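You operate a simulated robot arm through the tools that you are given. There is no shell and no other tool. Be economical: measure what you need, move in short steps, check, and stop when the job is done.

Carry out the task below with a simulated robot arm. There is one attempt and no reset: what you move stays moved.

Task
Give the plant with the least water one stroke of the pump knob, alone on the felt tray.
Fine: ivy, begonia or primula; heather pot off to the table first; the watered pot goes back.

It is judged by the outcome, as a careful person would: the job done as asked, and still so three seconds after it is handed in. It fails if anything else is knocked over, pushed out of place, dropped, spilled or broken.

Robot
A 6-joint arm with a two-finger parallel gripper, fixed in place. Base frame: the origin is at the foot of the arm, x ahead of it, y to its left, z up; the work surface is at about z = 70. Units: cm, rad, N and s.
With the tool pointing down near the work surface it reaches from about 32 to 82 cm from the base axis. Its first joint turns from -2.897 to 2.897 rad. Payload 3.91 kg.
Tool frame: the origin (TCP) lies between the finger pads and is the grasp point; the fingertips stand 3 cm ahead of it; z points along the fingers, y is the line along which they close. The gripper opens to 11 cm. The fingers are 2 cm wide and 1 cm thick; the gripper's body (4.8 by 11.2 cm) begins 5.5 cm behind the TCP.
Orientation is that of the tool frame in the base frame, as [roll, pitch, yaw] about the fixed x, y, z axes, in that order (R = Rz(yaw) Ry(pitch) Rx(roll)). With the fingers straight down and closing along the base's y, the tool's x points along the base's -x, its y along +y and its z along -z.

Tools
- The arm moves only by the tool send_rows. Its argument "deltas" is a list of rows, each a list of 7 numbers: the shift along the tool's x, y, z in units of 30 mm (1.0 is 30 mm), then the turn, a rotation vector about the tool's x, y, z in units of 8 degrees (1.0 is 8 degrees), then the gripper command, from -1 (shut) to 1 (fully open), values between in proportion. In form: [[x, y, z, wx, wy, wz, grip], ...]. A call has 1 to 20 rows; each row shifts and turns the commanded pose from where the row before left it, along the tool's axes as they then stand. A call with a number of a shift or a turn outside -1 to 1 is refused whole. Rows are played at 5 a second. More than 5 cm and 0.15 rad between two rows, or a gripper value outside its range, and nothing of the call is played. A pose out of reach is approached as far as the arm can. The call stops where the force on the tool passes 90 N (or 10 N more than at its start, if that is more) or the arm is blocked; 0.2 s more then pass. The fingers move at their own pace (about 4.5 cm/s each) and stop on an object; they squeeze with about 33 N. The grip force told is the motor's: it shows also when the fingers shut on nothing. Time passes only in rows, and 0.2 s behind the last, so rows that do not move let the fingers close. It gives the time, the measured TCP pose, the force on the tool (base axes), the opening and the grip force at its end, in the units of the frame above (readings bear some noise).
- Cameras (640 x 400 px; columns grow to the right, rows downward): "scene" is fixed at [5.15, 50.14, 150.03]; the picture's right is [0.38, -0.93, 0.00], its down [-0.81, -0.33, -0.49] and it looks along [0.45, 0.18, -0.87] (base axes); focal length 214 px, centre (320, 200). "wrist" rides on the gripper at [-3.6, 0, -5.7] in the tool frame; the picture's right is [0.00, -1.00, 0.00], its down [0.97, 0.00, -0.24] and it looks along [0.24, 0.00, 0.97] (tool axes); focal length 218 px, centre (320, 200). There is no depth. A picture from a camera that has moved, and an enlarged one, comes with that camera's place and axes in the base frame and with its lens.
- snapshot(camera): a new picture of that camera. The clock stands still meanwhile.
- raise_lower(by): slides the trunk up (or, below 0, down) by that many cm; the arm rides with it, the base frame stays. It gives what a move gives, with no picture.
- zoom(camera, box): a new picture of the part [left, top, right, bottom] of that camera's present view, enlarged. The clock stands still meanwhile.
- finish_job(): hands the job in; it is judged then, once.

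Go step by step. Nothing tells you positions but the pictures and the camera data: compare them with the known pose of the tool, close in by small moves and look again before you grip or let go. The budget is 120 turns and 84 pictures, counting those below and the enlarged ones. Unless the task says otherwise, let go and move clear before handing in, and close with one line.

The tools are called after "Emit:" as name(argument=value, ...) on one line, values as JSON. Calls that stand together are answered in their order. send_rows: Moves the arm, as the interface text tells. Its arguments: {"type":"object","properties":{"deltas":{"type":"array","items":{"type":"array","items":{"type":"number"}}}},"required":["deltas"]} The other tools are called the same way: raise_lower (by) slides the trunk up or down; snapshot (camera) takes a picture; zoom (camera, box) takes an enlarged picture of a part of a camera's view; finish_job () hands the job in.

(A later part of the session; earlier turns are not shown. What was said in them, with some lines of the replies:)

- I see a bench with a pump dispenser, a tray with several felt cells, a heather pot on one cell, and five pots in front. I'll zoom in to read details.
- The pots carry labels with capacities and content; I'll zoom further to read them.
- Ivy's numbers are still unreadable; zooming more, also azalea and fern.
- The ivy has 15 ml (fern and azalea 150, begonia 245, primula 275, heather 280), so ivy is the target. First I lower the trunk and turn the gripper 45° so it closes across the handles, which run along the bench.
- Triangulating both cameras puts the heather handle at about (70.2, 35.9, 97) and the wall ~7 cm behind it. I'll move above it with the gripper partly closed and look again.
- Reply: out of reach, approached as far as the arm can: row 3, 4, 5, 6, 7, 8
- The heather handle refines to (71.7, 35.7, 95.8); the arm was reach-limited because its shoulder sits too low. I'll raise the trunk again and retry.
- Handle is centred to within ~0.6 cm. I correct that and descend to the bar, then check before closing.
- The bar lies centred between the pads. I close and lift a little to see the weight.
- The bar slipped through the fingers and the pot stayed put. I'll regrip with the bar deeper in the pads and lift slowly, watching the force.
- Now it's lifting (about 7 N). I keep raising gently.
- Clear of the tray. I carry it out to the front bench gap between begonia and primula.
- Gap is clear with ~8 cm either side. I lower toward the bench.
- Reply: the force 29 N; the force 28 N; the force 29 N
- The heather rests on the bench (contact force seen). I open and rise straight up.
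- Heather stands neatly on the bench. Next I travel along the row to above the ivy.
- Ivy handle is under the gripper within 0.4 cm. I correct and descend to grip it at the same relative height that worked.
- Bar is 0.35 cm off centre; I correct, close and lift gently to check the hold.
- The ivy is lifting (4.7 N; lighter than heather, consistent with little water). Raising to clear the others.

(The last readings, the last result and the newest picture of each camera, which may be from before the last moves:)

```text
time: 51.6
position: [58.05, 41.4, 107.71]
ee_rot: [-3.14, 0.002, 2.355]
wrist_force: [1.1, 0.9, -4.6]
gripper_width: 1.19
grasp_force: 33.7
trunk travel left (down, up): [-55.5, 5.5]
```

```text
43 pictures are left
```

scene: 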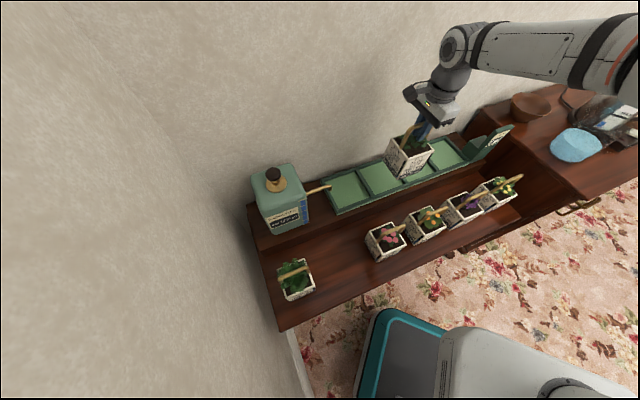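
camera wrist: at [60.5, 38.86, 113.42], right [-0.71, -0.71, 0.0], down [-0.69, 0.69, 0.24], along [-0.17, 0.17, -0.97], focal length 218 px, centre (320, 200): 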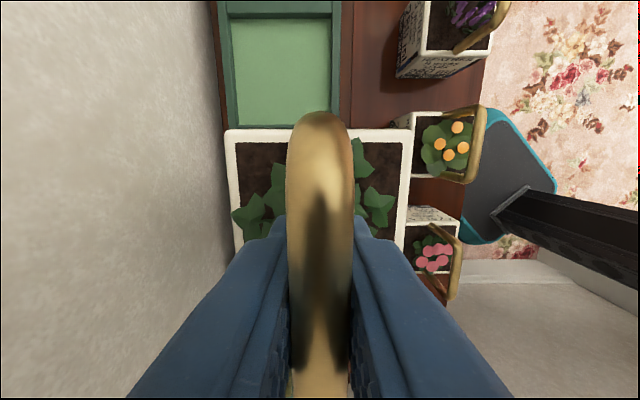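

Emit:
send_rows(deltas=[[-0.03, 0.15, 0, 0, 0, 0, -1], [-0.08, 0.3, 0, 0, 0, 0, -1], [-0.1, 0.4, 0, 0, 0, 0, -1], [-0.1, 0.4, 0, 0, 0, 0, -1], [-0.06, 0.28, 0, 0, 0, 0, -1], [0, 0.1, 0, 0, 0, 0, -1], [0, 0, 0.15, 0, 0, 0, -1], [0, 0, 0.3, 0, 0, 0, -1], [0, 0, 0.4, 0, 0, 0, -1], [0, 0, 0.4, 0, 0, 0, -1], [0, 0, 0.4, 0, 0, 0, -1], [0, 0, 0.4, 0, 0, 0, -1], [0, 0, 0.3, 0, 0, 0, -1], [0, 0, 0.2, 0, 0, 0, -1], [0, 0, 0.1, 0, 0, 0, -1]])

Emit:
snapshot(camera="wrist")

Emit:
zoom(camera="scene", box=[330, 110, 450, 210])

```text
time: 54.8
position: [62.08, 44.14, 99.78]
ee_rot: [-3.139, 0.0, 2.355]
wrist_force: [-0.2, 0.4, -5.5]
gripper_width: 1.19
grasp_force: 33.4
trunk travel left (down, up): [-55.5, 5.5]
```

```text
42 pictures are left
camera wrist: at [64.71, 41.4, 105.48], right [-0.71, -0.71, 0.0], down [-0.69, 0.69, 0.24], along [-0.17, 0.17, -0.97], focal length 218 px, centre (320, 200)
```

wrist: 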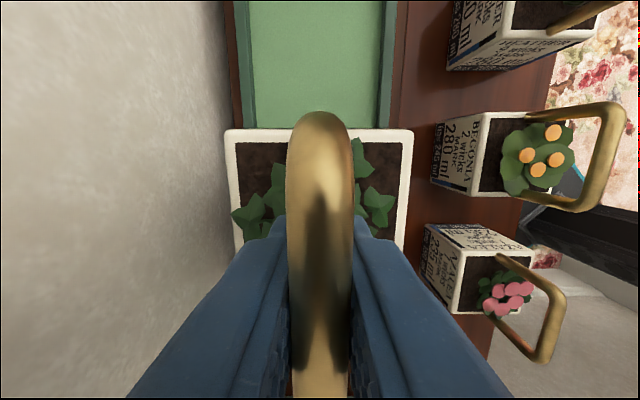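

```text
4.00 times, centred on (390, 160) of scene
camera zoom: at [5.15, 50.14, 150.03], right [0.38, -0.93, 0.0], down [-0.81, -0.33, -0.49], along [0.45, 0.18, -0.87], focal length 858 px, centre (40, 360)
```

zoom: 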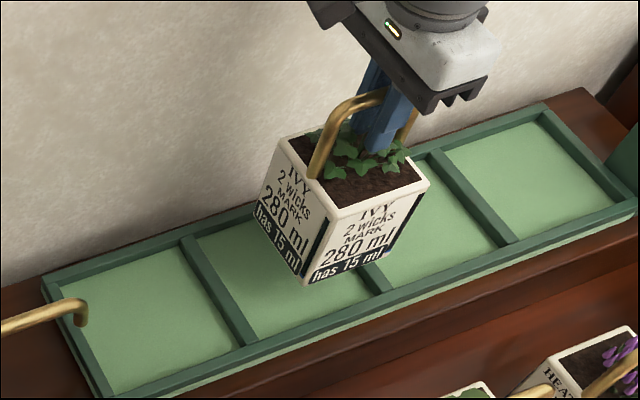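

The pot sits about 1.6 cm too far right for the second cell by my divider estimates; I shift it left and lower to just above the felt, then look.

Emit:
send_rows(deltas=[[0.1, 0.05, 0, 0, 0, 0, -1], [0.2, 0.05, 0, 0, 0, 0, -1], [0.18, 0, 0, 0, 0, 0, -1], [0.05, 0, 0, 0, 0, 0, -1], [0, 0, 0.1, 0, 0, 0, -1], [0, 0, 0.2, 0, 0, 0, -1], [0, 0, 0.15, 0, 0, 0, -1], [0, 0, 0.05, 0, 0, 0, -1]])

Emit:
zoom(camera="scene", box=[330, 110, 450, 210])

```text
time: 56.6
position: [61.34, 45.45, 98.41]
ee_rot: [-3.141, 0.0, 2.353]
wrist_force: [0.1, -1.3, -4.8]
gripper_width: 1.18
grasp_force: 33.3
trunk travel left (down, up): [-55.5, 5.5]
```

```text
4.00 times, centred on (390, 160) of scene
camera zoom: at [5.15, 50.14, 150.03], right [0.38, -0.93, 0.0], down [-0.81, -0.33, -0.49], along [0.45, 0.18, -0.87], focal length 858 px, centre (40, 360)
```

zoom: 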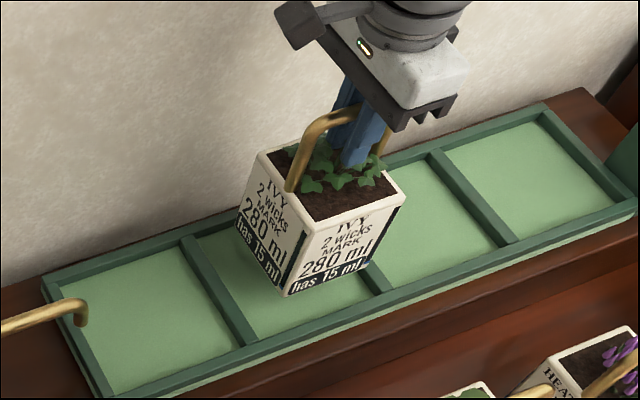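

Right margin is tighter than left; shift 0.9 cm further left, then lower to contact.

Emit:
send_rows(deltas=[[0.1, 0, 0, 0, 0, 0, -1], [0.15, 0, 0, 0, 0, 0, -1], [0.05, 0, 0, 0, 0, 0, -1], [0, 0, 0.1, 0, 0, 0, -1], [0, 0, 0.15, 0, 0, 0, -1], [0, 0, 0.15, 0, 0, 0, -1], [0, 0, 0.15, 0, 0, 0, -1], [0, 0, 0.1, 0, 0, 0, -1]])

Emit:
zoom(camera="scene", box=[330, 110, 450, 210])

```text
time: 58.4
position: [60.83, 46.18, 96.4]
ee_rot: [3.142, 0.002, 2.354]
wrist_force: [0.2, 0.2, -5.1]
gripper_width: 1.18
grasp_force: 32.6
trunk travel left (down, up): [-55.5, 5.5]
```

```text
4.00 times, centred on (390, 160) of scene
camera zoom: at [5.15, 50.14, 150.03], right [0.38, -0.93, 0.0], down [-0.81, -0.33, -0.49], along [0.45, 0.18, -0.87], focal length 858 px, centre (40, 360)
```

zoom: 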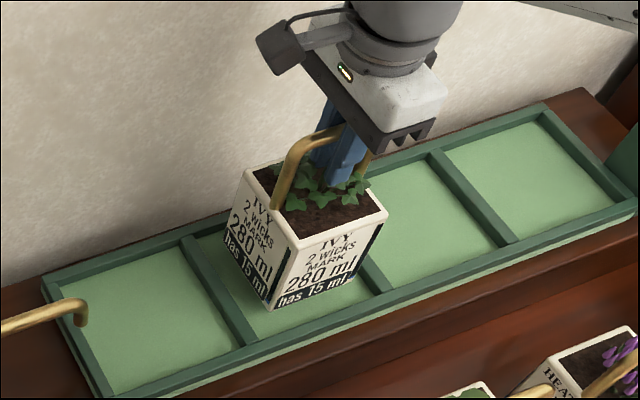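

Well centred in the cell, still no contact. A little lower until it rests.

Emit:
send_rows(deltas=[[0, 0, 0.07, 0, 0, 0, -1], [0, 0, 0.07, 0, 0, 0, -1], [0, 0, 0.07, 0, 0, 0, -1], [0, 0, 0.07, 0, 0, 0, -1]])

Emit:
send_rows(deltas=[[0, 0, 0.06, 0, 0, 0, -1], [0, 0, 0.06, 0, 0, 0, -1], [0, 0, 0, 0, 0, 0, -1]])

```text
time: 59.4
position: [60.69, 46.03, 95.53]
ee_rot: [-3.141, 0.0, 2.354]
wrist_force: [0.7, 0.5, -4.8]
gripper_width: 1.17
grasp_force: 33.0
trunk travel left (down, up): [-55.5, 5.5]
```

```text
time: 60.2
position: [60.54, 46.09, 95.19]
ee_rot: [-3.141, 0.0, 2.355]
wrist_force: [-0.8, 0.9, -5.2]
gripper_width: 1.16
grasp_force: 32.6
trunk travel left (down, up): [-55.5, 5.5]
```

Emit:
send_rows(deltas=[[0, 0, 0.06, 0, 0, 0, -1], [0, 0, 0.06, 0, 0, 0, -1], [0, 0, 0, 0, 0, 0, -1]])

Emit:
send_rows(deltas=[[0, 0, 0.06, 0, 0, 0, -1], [0, 0, 0.06, 0, 0, 0, -1], [0, 0, 0, 0, 0, 0, -1]])

Emit:
zoom(camera="scene", box=[330, 110, 450, 210])

```text
time: 61.0
position: [60.69, 46.14, 95.08]
ee_rot: [3.141, -0.001, 2.353]
wrist_force: [2.4, -0.1, 4.2]
gripper_width: 1.17
grasp_force: 33.1
trunk travel left (down, up): [-55.5, 5.5]
```

```text
time: 61.8
position: [60.65, 46.02, 94.92]
ee_rot: [3.134, 0.001, 2.354]
wrist_force: [7.1, 4.3, 26.6]
gripper_width: 1.2
grasp_force: 33.1
trunk travel left (down, up): [-55.5, 5.5]
```

```text
4.00 times, centred on (390, 160) of scene
camera zoom: at [5.15, 50.14, 150.03], right [0.38, -0.93, 0.0], down [-0.81, -0.33, -0.49], along [0.45, 0.18, -0.87], focal length 858 px, centre (40, 360)
```

zoom: 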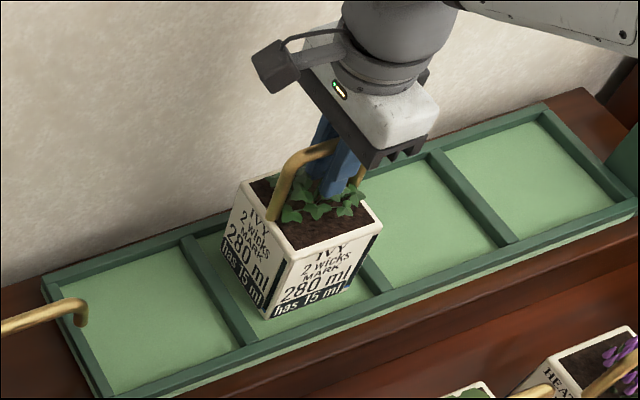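

The ivy rests on the felt. I release, rise, and go over toward the pump knob, which I triangulate at about (32.3, 74.6, 103).

Emit:
send_rows(deltas=[[0, 0, 0, 0, 0, 0, -0.4], [0, 0, 0, 0, 0, 0, -0.3], [0, 0, 0, 0, 0, 0, -0.2], [0, 0, -0.3, 0, 0, 0, -0.2], [0, 0, -0.6, 0, 0, 0, -0.2], [0, 0, -0.9, 0, 0, 0, -0.2], [0, 0, -0.9, 0, 0, 0, -0.2], [0, 0, -0.9, 0, 0, 0, -0.2], [0, 0, -0.9, 0, 0, 0, -0.2], [0, 0, -0.9, 0, 0, 0, -0.2], [0, 0, -0.9, 0, 0, 0, -0.2]])

Emit:
send_rows(deltas=[[0.4, 0, 0, 0, 0, 0, -1], [0.8, 0, 0, 0, 0, 0, -1], [0.9, 0, 0, 0, 0, 0, -1], [0.9, 0, 0, 0, 0, 0, -1], [0.9, 0, 0, 0, 0, 0, -1], [0.9, 0, 0, 0, 0, 0, -1], [0.9, 0, 0, 0, 0, 0, -1], [0.9, 0, 0, 0, 0, 0, -1], [0.9, 0, 0, 0, 0, 0, -1], [0.9, 0, 0, 0, 0, 0, -1], [0.8, 0, 0, 0, 0, 0, -1]])

Emit:
snapshot(camera="wrist")

Emit:
snapshot(camera="scene")

```text
time: 64.2
position: [60.84, 46.0, 113.38]
ee_rot: [-3.141, 0.0, 2.356]
wrist_force: [0.6, 0.1, 0.2]
gripper_width: 4.38
grasp_force: 0.1
trunk travel left (down, up): [-55.5, 5.5]
```

```text
time: 66.6
position: [41.18, 65.75, 113.35]
ee_rot: [-3.141, -0.001, 2.356]
wrist_force: [0.2, -0.6, 0.2]
gripper_width: 0.02
grasp_force: 32.6
trunk travel left (down, up): [-55.5, 5.5]
```

```text
37 pictures are left
camera wrist: at [43.78, 63.05, 119.06], right [-0.71, -0.71, 0.0], down [-0.69, 0.69, 0.24], along [-0.17, 0.17, -0.97], focal length 218 px, centre (320, 200)
```

wrist: 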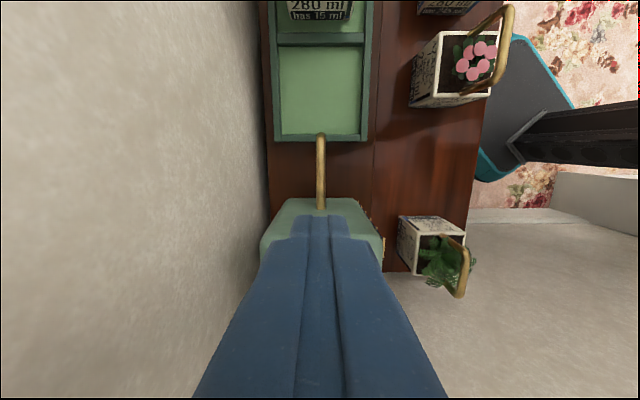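

```text
36 pictures are left
```

scene: 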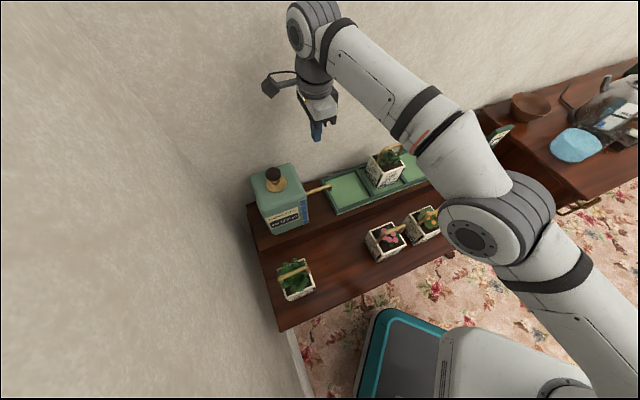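

Gripper is in line with the spout and box centre. Moving over the knob.

Emit:
send_rows(deltas=[[0.7, 0, 0, 0, 0, 0, -1], [0.8, 0, 0, 0, 0, 0, -1], [0.8, 0, 0, 0, 0, 0, -1], [0.8, 0, 0, 0, 0, 0, -1], [0.7, 0, 0, 0, 0, 0, -1], [0.37, 0, 0, 0, 0, 0, -1]])

Emit:
zoom(camera="scene", box=[220, 80, 340, 200])

Emit:
snapshot(camera="wrist")

```text
time: 68.0
position: [30.68, 70.64, 112.32]
ee_rot: [-3.14, 0.002, 2.354]
wrist_force: [0.8, 0.2, -0.6]
gripper_width: 0.0
grasp_force: 32.9
out of reach, approached as far as the arm can: row 1, 2, 3, 4, 5
trunk travel left (down, up): [-55.5, 5.5]
```

```text
3.33 times, centred on (280, 140) of scene
camera zoom: at [5.15, 50.14, 150.03], right [0.38, -0.93, 0.0], down [-0.81, -0.33, -0.49], along [0.45, 0.18, -0.87], focal length 715 px, centre (453, 400)
```

zoom: 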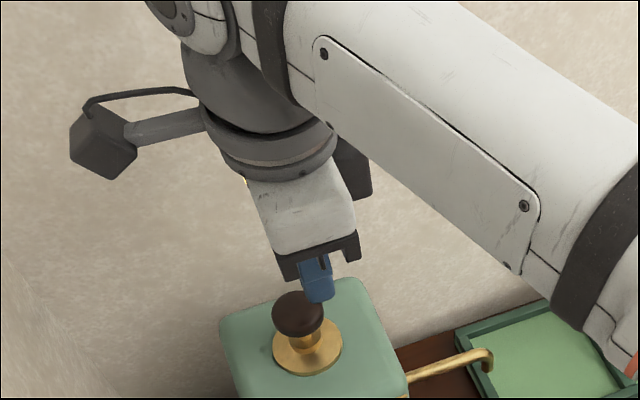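

```text
34 pictures are left
camera wrist: at [33.16, 68.0, 117.97], right [-0.71, -0.71, 0.0], down [-0.69, 0.69, 0.24], along [-0.17, 0.17, -0.97], focal length 218 px, centre (320, 200)
```

wrist: 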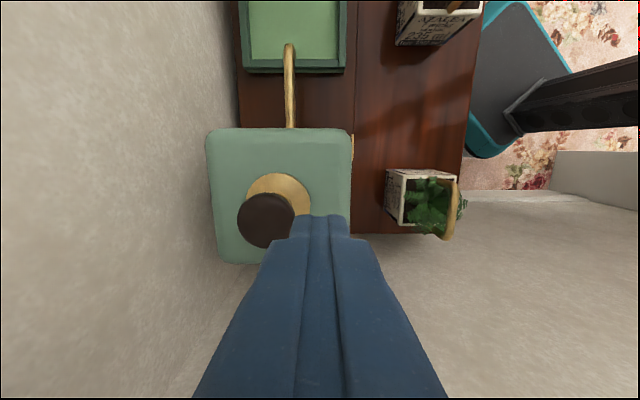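

The arm is reach-limited here. I raise the trunk the remaining 5 cm and approach lower, directly over the knob at (32.3, 74.4).

Emit:
raise_lower(by=5.4)

Emit:
send_rows(deltas=[[0, 0, 0.7, 0, 0, 0, -1], [0, 0, 0.8, 0, 0, 0, -1], [0, 0, 0.5, 0, 0, 0, -1], [0.18, 0.43, 0.2, 0, 0, 0, -1], [0.18, 0.43, 0.2, 0, 0, 0, -1], [0.18, 0.43, 0.2, 0, 0, 0, -1]])

Emit:
zoom(camera="scene", box=[220, 80, 340, 200])

Emit:
snapshot(camera="wrist")

```text
time: 69.0
position: [30.62, 70.59, 117.78]
ee_rot: [3.141, -0.001, 2.356]
wrist_force: [0.3, -0.7, 0.0]
gripper_width: 0.0
grasp_force: 33.1
trunk travel left (down, up): [-60.9, 0.1]
```

```text
time: 70.4
position: [31.46, 72.14, 109.55]
ee_rot: [3.141, -0.001, 2.354]
wrist_force: [-0.4, -0.2, 0.0]
gripper_width: 0.01
grasp_force: 33.5
out of reach, approached as far as the arm can: row 5, 6
trunk travel left (down, up): [-60.9, 0.1]
```

```text
3.33 times, centred on (280, 140) of scene
camera zoom: at [5.15, 50.14, 150.03], right [0.38, -0.93, 0.0], down [-0.81, -0.33, -0.49], along [0.45, 0.18, -0.87], focal length 715 px, centre (453, 400)
```

zoom: 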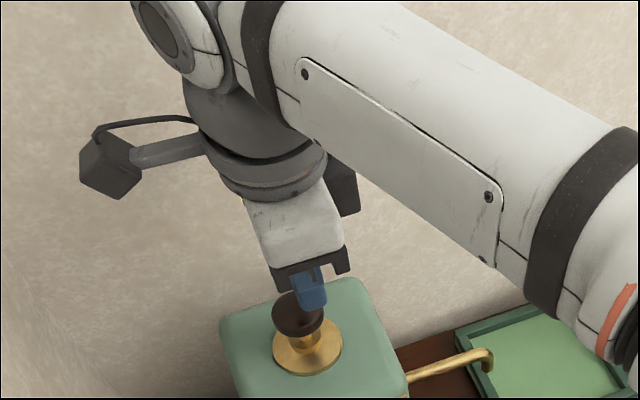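

```text
32 pictures are left
camera wrist: at [33.97, 69.51, 115.27], right [-0.71, -0.71, 0.0], down [-0.69, 0.69, 0.24], along [-0.17, 0.17, -0.97], focal length 218 px, centre (320, 200)
```

wrist: 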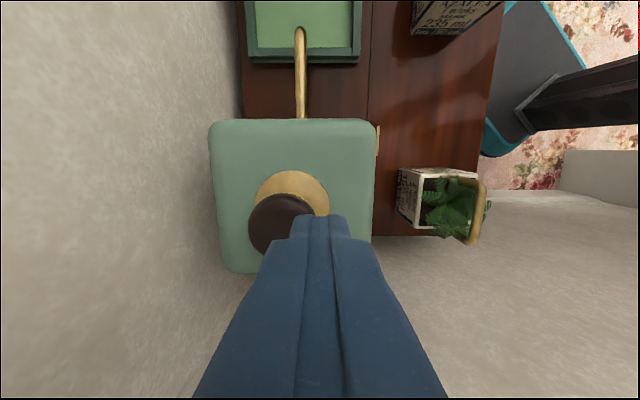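

Still ~2 cm short with fingers vertical, so I tilt the fingers 12° outward and centre the tip above the knob.

Emit:
send_rows(deltas=[[0, 0, 0, -0.75, 0, 0, -1], [0, 0, 0, -0.75, 0, 0, -1], [0.15, 0.27, 0.06, 0, 0, 0, -1], [0.14, 0.27, 0.06, 0, 0, 0, -1]])

Emit:
zoom(camera="scene", box=[240, 120, 320, 200])

Emit:
snapshot(camera="wrist")

```text
time: 71.4
position: [31.86, 73.83, 109.72]
ee_rot: [2.93, 0.0, 2.355]
wrist_force: [0.7, -0.1, 0.5]
gripper_width: 0.0
grasp_force: 32.9
trunk travel left (down, up): [-60.9, 0.1]
```

```text
5.00 times, centred on (280, 160) of scene
camera zoom: at [5.15, 50.14, 150.03], right [0.38, -0.93, 0.0], down [-0.81, -0.33, -0.49], along [0.45, 0.18, -0.87], focal length 1072 px, centre (520, 400)
```

zoom: 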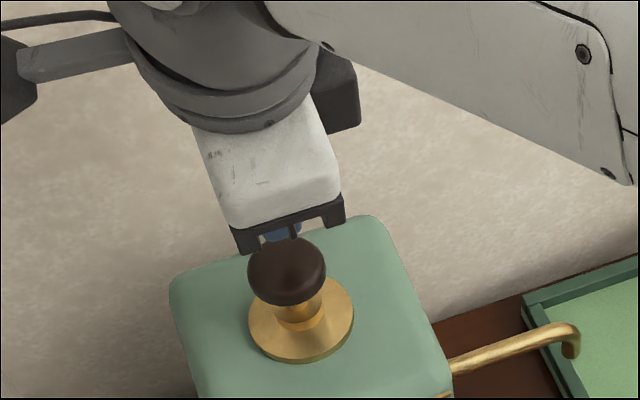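

```text
30 pictures are left
camera wrist: at [33.63, 70.38, 115.18], right [-0.69, -0.69, -0.21], down [-0.72, 0.65, 0.23], along [-0.03, 0.31, -0.95], focal length 218 px, centre (320, 200)
```

wrist: 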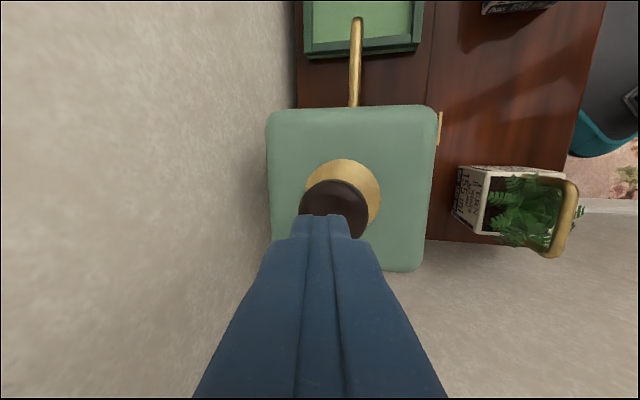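

The tip sits right over the knob centre by both views. I descend straight down in small steps to contact.

Emit:
send_rows(deltas=[[0, -0.042, 0.196, 0, 0, 0, -1], [0, -0.042, 0.196, 0, 0, 0, -1], [0, -0.042, 0.196, 0, 0, 0, -1], [0, -0.021, 0.098, 0, 0, 0, -1]])

Emit:
zoom(camera="scene", box=[240, 120, 320, 200])

```text
time: 72.4
position: [31.92, 73.75, 107.53]
ee_rot: [2.932, 0.001, 2.354]
wrist_force: [-0.8, -0.6, 0.2]
gripper_width: 0.01
grasp_force: 33.1
trunk travel left (down, up): [-60.9, 0.1]
```

```text
5.00 times, centred on (280, 160) of scene
camera zoom: at [5.15, 50.14, 150.03], right [0.38, -0.93, 0.0], down [-0.81, -0.33, -0.49], along [0.45, 0.18, -0.87], focal length 1072 px, centre (520, 400)
```

zoom: 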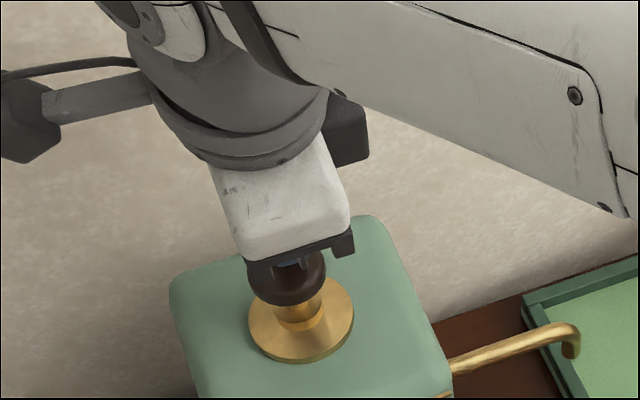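

Emit:
send_rows(deltas=[[0, -0.021, 0.098, 0, 0, 0, -1], [0, -0.021, 0.098, 0, 0, 0, -1]])

Emit:
send_rows(deltas=[[0, -0.021, 0.098, 0, 0, 0, -1], [0, -0.021, 0.098, 0, 0, 0, -1]])

Emit:
zoom(camera="scene", box=[240, 120, 320, 200])

```text
time: 73.0
position: [31.94, 73.9, 106.92]
ee_rot: [2.931, 0.0, 2.355]
wrist_force: [-0.5, 0.5, 0.3]
gripper_width: 0.01
grasp_force: 33.1
trunk travel left (down, up): [-60.9, 0.1]
```

```text
time: 73.6
position: [31.85, 73.73, 106.5]
ee_rot: [2.931, 0.001, 2.355]
wrist_force: [0.0, -1.5, 2.8]
gripper_width: 0.03
grasp_force: 32.9
trunk travel left (down, up): [-60.9, 0.1]
```

```text
5.00 times, centred on (280, 160) of scene
camera zoom: at [5.15, 50.14, 150.03], right [0.38, -0.93, 0.0], down [-0.81, -0.33, -0.49], along [0.45, 0.18, -0.87], focal length 1072 px, centre (520, 400)
```

zoom: 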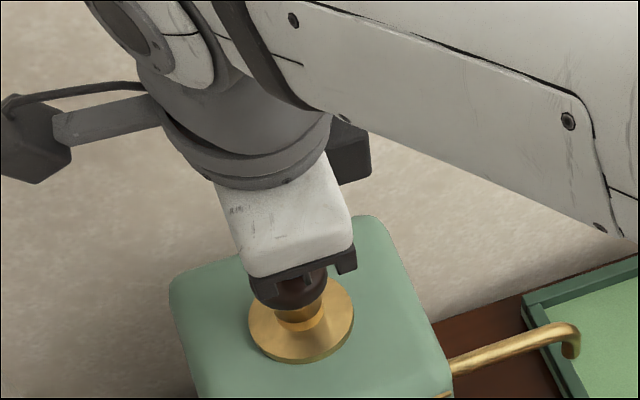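

Contact with the knob begins (about 3 N). I keep pushing monotonically down.

Emit:
send_rows(deltas=[[0, -0.021, 0.098, 0, 0, 0, -1], [0, -0.021, 0.098, 0, 0, 0, -1], [0, -0.021, 0.098, 0, 0, 0, -1]])

Emit:
send_rows(deltas=[[0, -0.021, 0.098, 0, 0, 0, -1], [0, -0.021, 0.098, 0, 0, 0, -1]])

Emit:
zoom(camera="scene", box=[240, 120, 320, 200])

```text
time: 74.4
position: [31.96, 73.7, 105.5]
ee_rot: [2.93, 0.0, 2.355]
wrist_force: [-0.6, 2.7, 6.9]
gripper_width: 0.01
grasp_force: 32.3
trunk travel left (down, up): [-60.9, 0.1]
```

```text
time: 75.0
position: [31.83, 73.79, 105.2]
ee_rot: [2.927, -0.003, 2.353]
wrist_force: [1.0, 2.9, 14.0]
gripper_width: 0.02
grasp_force: 33.2
trunk travel left (down, up): [-60.9, 0.1]
```

```text
5.00 times, centred on (280, 160) of scene
camera zoom: at [5.15, 50.14, 150.03], right [0.38, -0.93, 0.0], down [-0.81, -0.33, -0.49], along [0.45, 0.18, -0.87], focal length 1072 px, centre (520, 400)
```

zoom: 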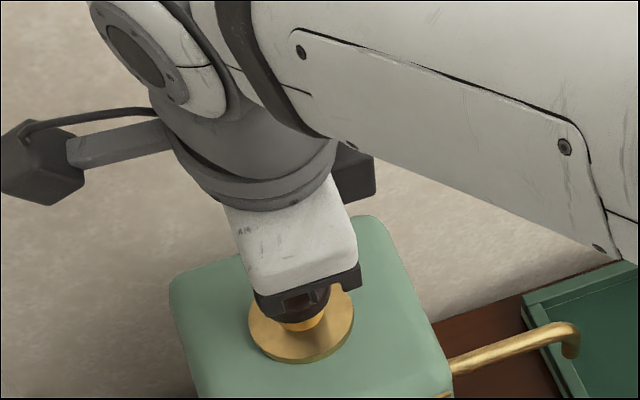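

The felt has turned dark — the stroke delivered water, and the knob hit its stop. I release straight up and look at the gauge.

Emit:
send_rows(deltas=[[0, 0.042, -0.196, 0, 0, 0, -1], [0, 0.084, -0.39, 0, 0, 0, -1], [0, 0.126, -0.587, 0, 0, 0, -1], [0, 0.126, -0.587, 0, 0, 0, -1]])

Emit:
zoom(camera="scene", box=[240, 100, 400, 220])

Emit:
zoom(camera="scene", box=[470, 115, 520, 165])

```text
time: 76.0
position: [31.9, 73.68, 110.24]
ee_rot: [2.933, 0.0, 2.355]
wrist_force: [0.3, 1.0, -0.9]
gripper_width: 0.01
grasp_force: 32.5
trunk travel left (down, up): [-60.9, 0.1]
```

```text
3.33 times, centred on (320, 160) of scene
camera zoom: at [5.15, 50.14, 150.03], right [0.38, -0.93, 0.0], down [-0.81, -0.33, -0.49], along [0.45, 0.18, -0.87], focal length 715 px, centre (320, 333)
```

zoom: 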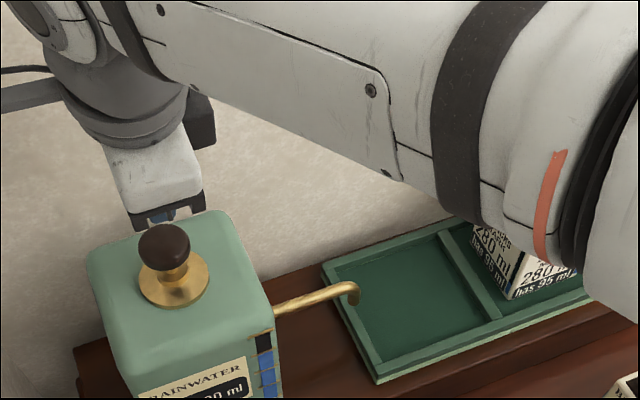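

```text
8.00 times, centred on (495, 140) of scene
camera zoom: at [5.15, 50.14, 150.03], right [0.38, -0.93, 0.0], down [-0.81, -0.33, -0.49], along [0.45, 0.18, -0.87], focal length 1716 px, centre (-1080, 680)
```

zoom: 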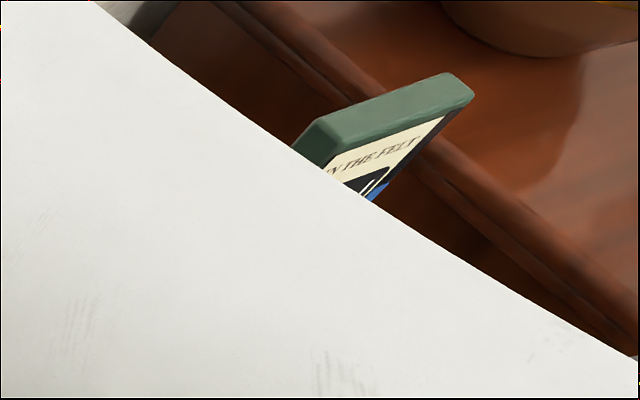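

The ivy is drinking already (95 ml). I back off, straighten the tool and return above the ivy while it soaks.

Emit:
send_rows(deltas=[[-0.4, -0.2, -0.3, 0, 0, 0, -1], [-0.6, -0.2, -0.3, 0, 0, 0, -1], [-0.7, 0, 0, 0.75, 0, 0, -1], [-0.7, 0, 0, 0.75, 0, 0, -1], [-0.8, 0, 0, 0, 0, 0, -1], [-0.8, 0, 0, 0, 0, 0, -1], [-0.8, 0, 0, 0, 0, 0, -0.6], [-0.8, 0, 0, 0, 0, 0, -0.2]])

Emit:
snapshot(camera="scene")

Emit:
snapshot(camera="wrist")

```text
time: 77.8
position: [42.6, 60.77, 111.96]
ee_rot: [-3.141, 0.0, 2.354]
wrist_force: [-0.7, -0.1, -0.3]
gripper_width: 4.34
grasp_force: 0.1
trunk travel left (down, up): [-60.9, 0.1]
```

```text
24 pictures are left
```

scene: 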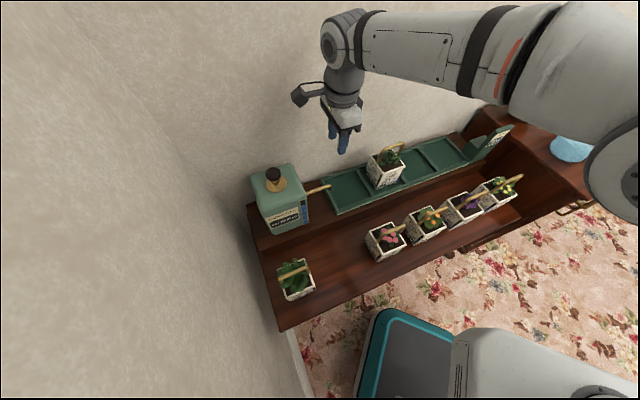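

```text
23 pictures are left
camera wrist: at [45.22, 58.05, 117.51], right [-0.71, -0.71, 0.0], down [-0.69, 0.69, 0.24], along [-0.17, 0.17, -0.97], focal length 218 px, centre (320, 200)
```

wrist: 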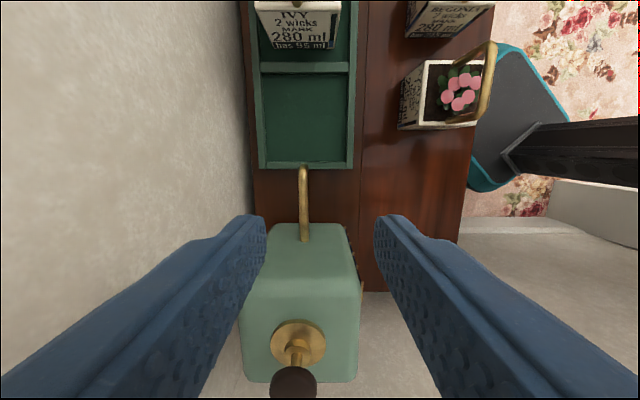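

Emit:
zoom(camera="scene", box=[470, 115, 520, 165])

Emit:
zoom(camera="scene", box=[250, 160, 410, 240])

```text
8.00 times, centred on (495, 140) of scene
camera zoom: at [5.15, 50.14, 150.03], right [0.38, -0.93, 0.0], down [-0.81, -0.33, -0.49], along [0.45, 0.18, -0.87], focal length 1716 px, centre (-1080, 680)
```

zoom: 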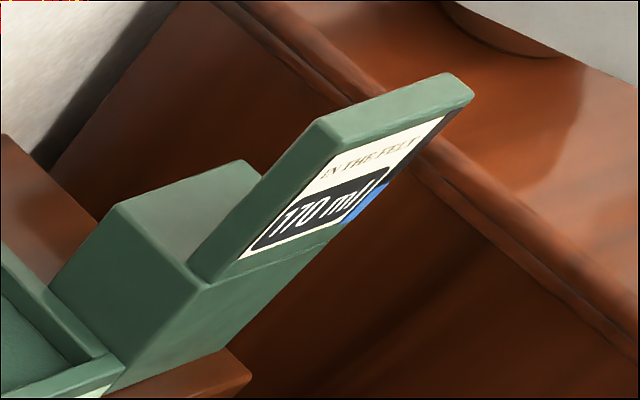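

```text
4.00 times, centred on (330, 200) of scene
camera zoom: at [5.15, 50.14, 150.03], right [0.38, -0.93, 0.0], down [-0.81, -0.33, -0.49], along [0.45, 0.18, -0.87], focal length 858 px, centre (280, 200)
```

zoom: 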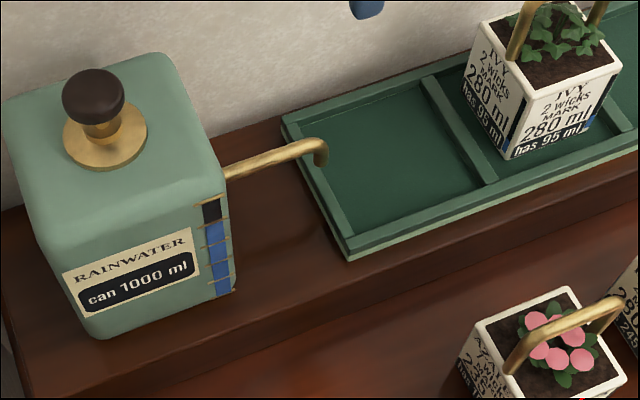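

170 ml is still in the felt and the ivy has 95 of 280, so it needs to keep soaking (15 + 250 = 265, below the mark). I move above it and wait.

Emit:
send_rows(deltas=[[-0.775, 0.078, 0, 0, 0, 0, -0.2], [-0.775, 0.078, 0, 0, 0, 0, -0.2], [-0.775, 0.078, 0, 0, 0, 0, -0.2], [-0.775, 0.078, 0, 0, 0, 0, -0.2], [-0.775, 0.078, 0, 0, 0, 0, -0.2], [-0.775, 0.078, 0, 0, 0, 0, -0.2], [-0.775, 0.078, 0, 0, 0, 0, -0.2], [-0.775, 0.078, 0, 0, 0, 0, -0.2], [-0.775, 0.078, 0, 0, 0, 0, -0.2], [-0.775, 0.078, 0, 0, 0, 0, -0.2], [0, 0, 0, 0, 0, 0, -0.2], [0, 0, 0, 0, 0, 0, -0.2], [0, 0, 0, 0, 0, 0, -0.2], [0, 0, 0, 0, 0, 0, -0.2], [0, 0, 0, 0, 0, 0, -0.2], [0, 0, 0, 0, 0, 0, -0.2], [0, 0, 0, 0, 0, 0, -0.2], [0, 0, 0, 0, 0, 0, -0.2], [0, 0, 0, 0, 0, 0, -0.2], [0, 0, 0, 0, 0, 0, -0.2]])

Emit:
zoom(camera="scene", box=[360, 105, 520, 205])

Emit:
snapshot(camera="wrist")

```text
time: 82.0
position: [60.74, 46.0, 112.0]
ee_rot: [-3.141, 0.002, 2.354]
wrist_force: [-0.2, -0.5, 0.2]
gripper_width: 4.38
grasp_force: 0.0
trunk travel left (down, up): [-60.9, 0.1]
```

```text
4.00 times, centred on (440, 155) of scene
camera zoom: at [5.15, 50.14, 150.03], right [0.38, -0.93, 0.0], down [-0.81, -0.33, -0.49], along [0.45, 0.18, -0.87], focal length 858 px, centre (-160, 380)
```

zoom: 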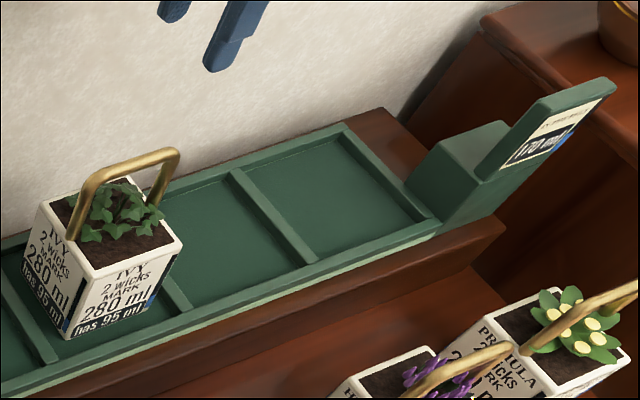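

```text
19 pictures are left
camera wrist: at [63.26, 43.38, 117.58], right [-0.71, -0.71, 0.0], down [-0.69, 0.69, 0.24], along [-0.17, 0.17, -0.97], focal length 218 px, centre (320, 200)
```

wrist: 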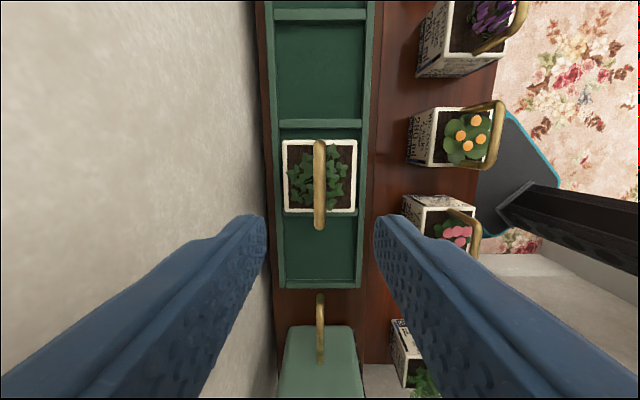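

No change in 4 s (95 ml / 170 ml): it seems the uptake per stroke is set by the wicks. I wait a bit longer to be sure before taking it off.

Emit:
send_rows(deltas=[[0, 0, 0, 0, 0, 0, -0.2], [0, 0, 0, 0, 0, 0, -0.2], [0, 0, 0, 0, 0, 0, -0.2], [0, 0, 0, 0, 0, 0, -0.2], [0, 0, 0, 0, 0, 0, -0.2], [0, 0, 0, 0, 0, 0, -0.2], [0, 0, 0, 0, 0, 0, -0.2], [0, 0, 0, 0, 0, 0, -0.2], [0, 0, 0, 0, 0, 0, -0.2], [0, 0, 0, 0, 0, 0, -0.2], [0, 0, 0, 0, 0, 0, -0.2], [0, 0, 0, 0, 0, 0, -0.2], [0, 0, 0, 0, 0, 0, -0.2], [0, 0, 0, 0, 0, 0, -0.2], [0, 0, 0, 0, 0, 0, -0.2], [0, 0, 0, 0, 0, 0, -0.2], [0, 0, 0, 0, 0, 0, -0.2], [0, 0, 0, 0, 0, 0, -0.2], [0, 0, 0, 0, 0, 0, -0.2], [0, 0, 0, 0, 0, 0, -0.2]])

Emit:
send_rows(deltas=[[0, 0, 0, 0, 0, 0, -0.2], [0, 0, 0, 0, 0, 0, -0.2], [0, 0, 0, 0, 0, 0, -0.2], [0, 0, 0, 0, 0, 0, -0.2], [0, 0, 0, 0, 0, 0, -0.2], [0, 0, 0, 0, 0, 0, -0.2], [0, 0, 0, 0, 0, 0, -0.2], [0, 0, 0, 0, 0, 0, -0.2], [0, 0, 0, 0, 0, 0, -0.2], [0, 0, 0, 0, 0, 0, -0.2], [0, 0, 0, 0, 0, 0, -0.2], [0, 0, 0, 0, 0, 0, -0.2], [0, 0, 0, 0, 0, 0, -0.2], [0, 0, 0, 0, 0, 0, -0.2], [0, 0, 0, 0, 0, 0, -0.2], [0, 0, 0, 0, 0, 0, -0.2], [0, 0, 0, 0, 0, 0, -0.2], [0, 0, 0, 0, 0, 0, -0.2], [0, 0, 0, 0, 0, 0, -0.2], [0, 0, 0, 0, 0, 0, -0.2]])

Emit:
zoom(camera="scene", box=[360, 105, 520, 205])

```text
time: 86.2
position: [60.64, 46.05, 111.97]
ee_rot: [-3.141, 0.001, 2.355]
wrist_force: [0.4, -0.3, 0.2]
gripper_width: 4.41
grasp_force: 0.0
trunk travel left (down, up): [-60.9, 0.1]
```

```text
time: 90.4
position: [60.71, 46.12, 111.84]
ee_rot: [3.14, 0.001, 2.354]
wrist_force: [0.2, 0.2, -0.4]
gripper_width: 4.39
grasp_force: 0.0
trunk travel left (down, up): [-60.9, 0.1]
```

```text
4.00 times, centred on (440, 155) of scene
camera zoom: at [5.15, 50.14, 150.03], right [0.38, -0.93, 0.0], down [-0.81, -0.33, -0.49], along [0.45, 0.18, -0.87], focal length 858 px, centre (-160, 380)
```

zoom: 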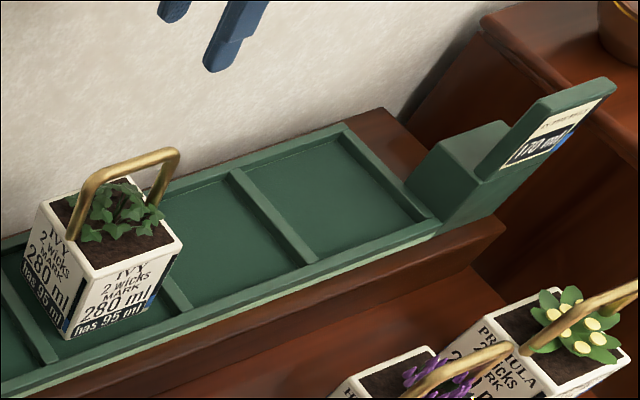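

Steady: the stroke is fully delivered. I go down and grip the ivy again at the height it was set down.

Emit:
send_rows(deltas=[[0, 0, 0.6, 0, 0, 0, -0.2], [0, 0, 0.9, 0, 0, 0, -0.2], [0, 0, 0.9, 0, 0, 0, -0.2], [0, 0, 0.9, 0, 0, 0, -0.2], [0, 0, 0.9, 0, 0, 0, -0.2], [0, 0, 0.8, 0, 0, 0, -0.2], [0, 0, 0.4, 0, 0, 0, -0.2], [0, 0, 0.2, 0, 0, 0, -0.2], [0, 0, 0, 0, 0, 0, -0.2]])

Emit:
snapshot(camera="wrist")

```text
time: 92.4
position: [60.75, 46.05, 94.88]
ee_rot: [3.141, 0.001, 2.355]
wrist_force: [-0.1, 0.0, 0.2]
gripper_width: 4.4
grasp_force: 0.0
trunk travel left (down, up): [-60.9, 0.1]
```

```text
17 pictures are left
camera wrist: at [63.24, 43.4, 100.63], right [-0.71, -0.71, 0.0], down [-0.69, 0.69, 0.24], along [-0.17, 0.17, -0.97], focal length 218 px, centre (320, 200)
```

wrist: 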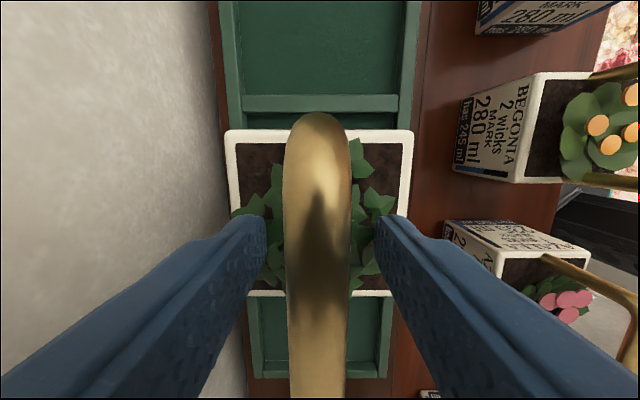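

Bar is centred. Close and test-lift.

Emit:
send_rows(deltas=[[0, 0, 0, 0, 0, 0, -1], [0, 0, 0, 0, 0, 0, -1], [0, 0, 0, 0, 0, 0, -1], [0, 0, 0, 0, 0, 0, -1], [0, 0, 0, 0, 0, 0, -1], [0, 0, -0.06, 0, 0, 0, -1], [0, 0, -0.06, 0, 0, 0, -1], [0, 0, -0.06, 0, 0, 0, -1], [0, 0, -0.06, 0, 0, 0, -1], [0, 0, -0.06, 0, 0, 0, -1]])

Emit:
send_rows(deltas=[[0, 0, -0.1, 0, 0, 0, -1], [0, 0, -0.2, 0, 0, 0, -1], [0, 0, -0.3, 0, 0, 0, -1], [0, 0, -0.4, 0, 0, 0, -1], [0, 0, -0.45, 0, 0, 0, -1], [0, 0, -0.5, 0, 0, 0, -1], [0, 0, -0.5, 0, 0, 0, -1], [0, 0, -0.5, 0, 0, 0, -1], [0, 0, -0.45, 0, 0, 0, -1], [0, 0, -0.35, 0, 0, 0, -1], [0, 0, -0.2, 0, 0, 0, -1], [0, 0, -0.1, 0, 0, 0, -1]])

```text
time: 94.6
position: [60.78, 46.06, 95.8]
ee_rot: [3.142, 0.001, 2.354]
wrist_force: [0.1, -0.5, -5.3]
gripper_width: 1.2
grasp_force: 32.6
trunk travel left (down, up): [-60.9, 0.1]
```

```text
time: 97.2
position: [60.88, 46.04, 107.94]
ee_rot: [3.141, 0.002, 2.355]
wrist_force: [-0.2, -0.5, -6.4]
gripper_width: 1.17
grasp_force: 32.6
trunk travel left (down, up): [-60.9, 0.1]
```

Held well (about 6 N, heavier than before). Carrying it back the way it came.

Emit:
send_rows(deltas=[[0, -0.1, 0, 0, 0, 0, -1], [0, -0.25, 0, 0, 0, 0, -1], [0, -0.4, 0, 0, 0, 0, -1], [0, -0.55, 0, 0, 0, 0, -1], [0, -0.6, 0, 0, 0, 0, -1], [0.1, -0.6, 0, 0, 0, 0, -1], [0.2, -0.6, 0, 0, 0, 0, -1], [0.3, -0.6, 0, 0, 0, 0, -1], [0.4, -0.6, 0, 0, 0, 0, -1], [0.5, -0.6, 0, 0, 0, 0, -1], [0.6, -0.6, 0, 0, 0, 0, -1], [0.65, -0.55, 0, 0, 0, 0, -1], [0.7, -0.5, 0, 0, 0, 0, -1], [0.7, -0.4, 0, 0, 0, 0, -1], [0.7, -0.3, 0, 0, 0, 0, -1], [0.7, -0.2, 0, 0, 0, 0, -1], [0.7, -0.15, 0, 0, 0, 0, -1], [0.7, -0.1, 0, 0, 0, 0, -1], [0.7, -0.03, 0, 0, 0, 0, -1], [0.6, 0, 0, 0, 0, 0, -1]])

Emit:
send_rows(deltas=[[0.5, 0, 0, 0, 0, 0, -1], [0.3, 0, 0, 0, 0, 0, -1], [0.15, 0, 0, 0, 0, 0, -1], [0.05, 0, 0, 0, 0, 0, -1], [0, 0, 0, 0, 0, 0, -1]])

```text
time: 101.4
position: [26.81, 47.12, 108.05]
ee_rot: [-3.14, 0.001, 2.356]
wrist_force: [0.4, -0.1, -5.0]
gripper_width: 1.18
grasp_force: 32.9
trunk travel left (down, up): [-60.9, 0.1]
```

```text
time: 102.6
position: [24.76, 49.41, 107.92]
ee_rot: [3.141, 0.0, 2.355]
wrist_force: [-0.1, -0.6, -5.3]
gripper_width: 1.17
grasp_force: 32.4
trunk travel left (down, up): [-60.9, 0.1]
```

Emit:
send_rows(deltas=[[0, 0, 0.15, 0, 0, 0, -1], [0, 0, 0.3, 0, 0, 0, -1], [0, 0, 0.45, 0, 0, 0, -1], [0, 0, 0.5, 0, 0, 0, -1], [0, 0, 0.5, 0, 0, 0, -1], [0, 0, 0.5, 0, 0, 0, -1], [0, 0, 0.5, 0, 0, 0, -1], [0, 0, 0.5, 0, 0, 0, -1], [0, 0, 0.5, 0, 0, 0, -1], [0, 0, 0.5, 0, 0, 0, -1], [0, 0, 0.5, 0, 0, 0, -1], [0, 0, 0.5, 0, 0, 0, -1], [0, 0, 0.45, 0, 0, 0, -1], [0, 0, 0.35, 0, 0, 0, -1], [0, 0, 0.25, 0, 0, 0, -1], [0, 0, 0.15, 0, 0, 0, -1], [0, 0, 0.08, 0, 0, 0, -1]])

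Emit:
zoom(camera="scene", box=[260, 200, 380, 300])

```text
time: 106.2
position: [24.66, 49.38, 88.05]
ee_rot: [-3.14, 0.0, 2.354]
wrist_force: [0.0, 0.5, -5.7]
gripper_width: 1.18
grasp_force: 33.0
trunk travel left (down, up): [-60.9, 0.1]
```

```text
4.00 times, centred on (320, 250) of scene
camera zoom: at [5.15, 50.14, 150.03], right [0.38, -0.93, 0.0], down [-0.81, -0.33, -0.49], along [0.45, 0.18, -0.87], focal length 858 px, centre (320, 0)
```

zoom: 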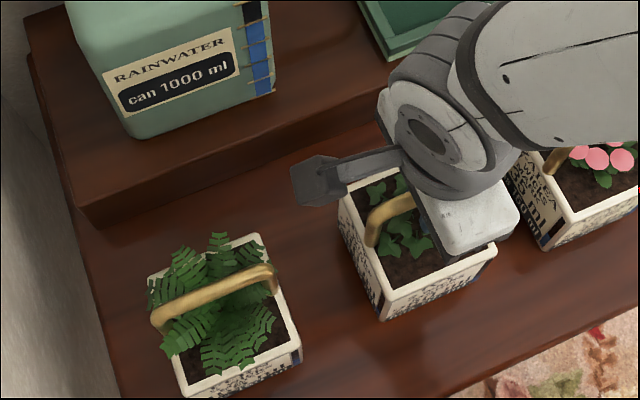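

Right above its old place. Lowering gently to contact.

Emit:
send_rows(deltas=[[0, 0, 0.1, 0, 0, 0, -1], [0, 0, 0.1, 0, 0, 0, -1], [0, 0, 0.1, 0, 0, 0, -1], [0, 0, 0.1, 0, 0, 0, -1], [0, 0, 0.1, 0, 0, 0, -1], [0, 0, 0.1, 0, 0, 0, -1], [0, 0, 0.06, 0, 0, 0, -1]])

Emit:
send_rows(deltas=[[0, 0, 0.06, 0, 0, 0, -1], [0, 0, 0.06, 0, 0, 0, -1], [0, 0, 0, 0, 0, 0, -1]])

```text
time: 107.8
position: [24.67, 49.27, 85.94]
ee_rot: [-3.141, 0.0, 2.355]
wrist_force: [-0.4, 0.0, -5.0]
gripper_width: 1.17
grasp_force: 33.4
trunk travel left (down, up): [-60.9, 0.1]
```

```text
time: 108.6
position: [24.64, 49.32, 85.78]
ee_rot: [3.138, 0.0, 2.355]
wrist_force: [2.7, 2.5, 14.0]
gripper_width: 1.16
grasp_force: 33.1
trunk travel left (down, up): [-60.9, 0.1]
```

It rests on the bench (contact at 85.8, as at pick-up). Release and rise clear.

Emit:
send_rows(deltas=[[0, 0, 0, 0, 0, 0, -0.4], [0, 0, 0, 0, 0, 0, -0.3], [0, 0, 0, 0, 0, 0, -0.2], [0, 0, -0.3, 0, 0, 0, -0.2], [0, 0, -0.6, 0, 0, 0, -0.2], [0, 0, -0.9, 0, 0, 0, -0.2], [0, 0, -0.9, 0, 0, 0, -0.2], [0, 0, -0.9, 0, 0, 0, -0.2], [0, 0, -0.9, 0, 0, 0, -0.2], [0, 0, -0.9, 0, 0, 0, -0.2], [0, 0, -0.9, 0, 0, 0, -0.2], [0, 0, -0.9, 0, 0, 0, -0.2], [0, 0, -0.9, 0, 0, 0, -0.2]])

Emit:
snapshot(camera="wrist")

Emit:
snapshot(camera="scene")

Emit:
zoom(camera="scene", box=[470, 115, 520, 165])

```text
time: 111.4
position: [24.68, 49.2, 110.02]
ee_rot: [3.141, 0.0, 2.354]
wrist_force: [-0.3, 0.4, -0.2]
gripper_width: 4.4
grasp_force: 0.0
trunk travel left (down, up): [-60.9, 0.1]
```

```text
15 pictures are left
camera wrist: at [27.25, 46.53, 115.75], right [-0.71, -0.71, 0.0], down [-0.69, 0.69, 0.24], along [-0.17, 0.17, -0.97], focal length 218 px, centre (320, 200)
```

wrist: 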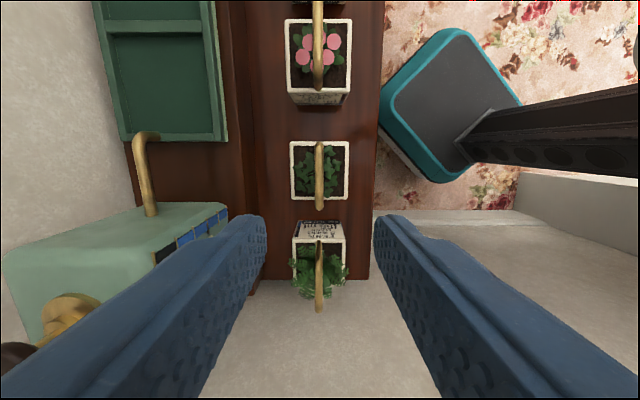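

```text
14 pictures are left
```

scene: 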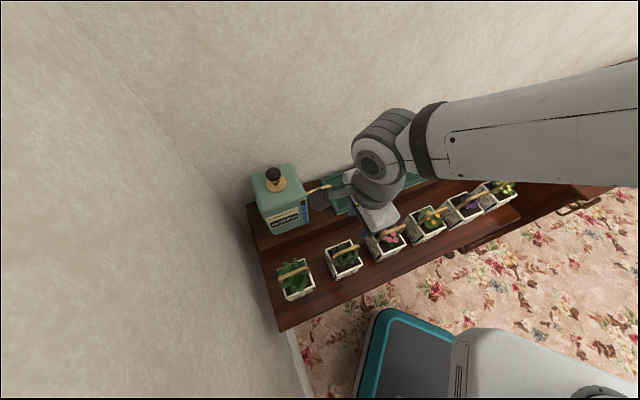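

```text
8.00 times, centred on (495, 140) of scene
camera zoom: at [5.15, 50.14, 150.03], right [0.38, -0.93, 0.0], down [-0.81, -0.33, -0.49], along [0.45, 0.18, -0.87], focal length 1716 px, centre (-1080, 680)
```

zoom: 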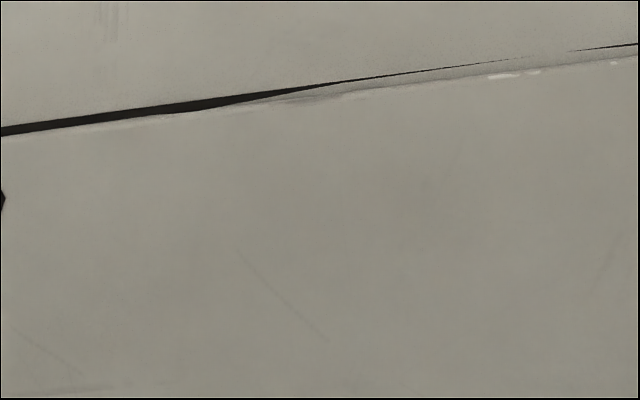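

Everything stands upright: the ivy is back in its place, the heather is on the bench, and the gripper is clear, so I hand in.

Emit:
finish_job()

```text
The job is handed in.
```

The ivy had the least water at 15 ml. I gave it one pump stroke alone on the felt tray, which brought it to 95 ml, and put it back in its place; the heather is on the table, and the felt read 170 ml at my last check, before I lifted the ivy off.
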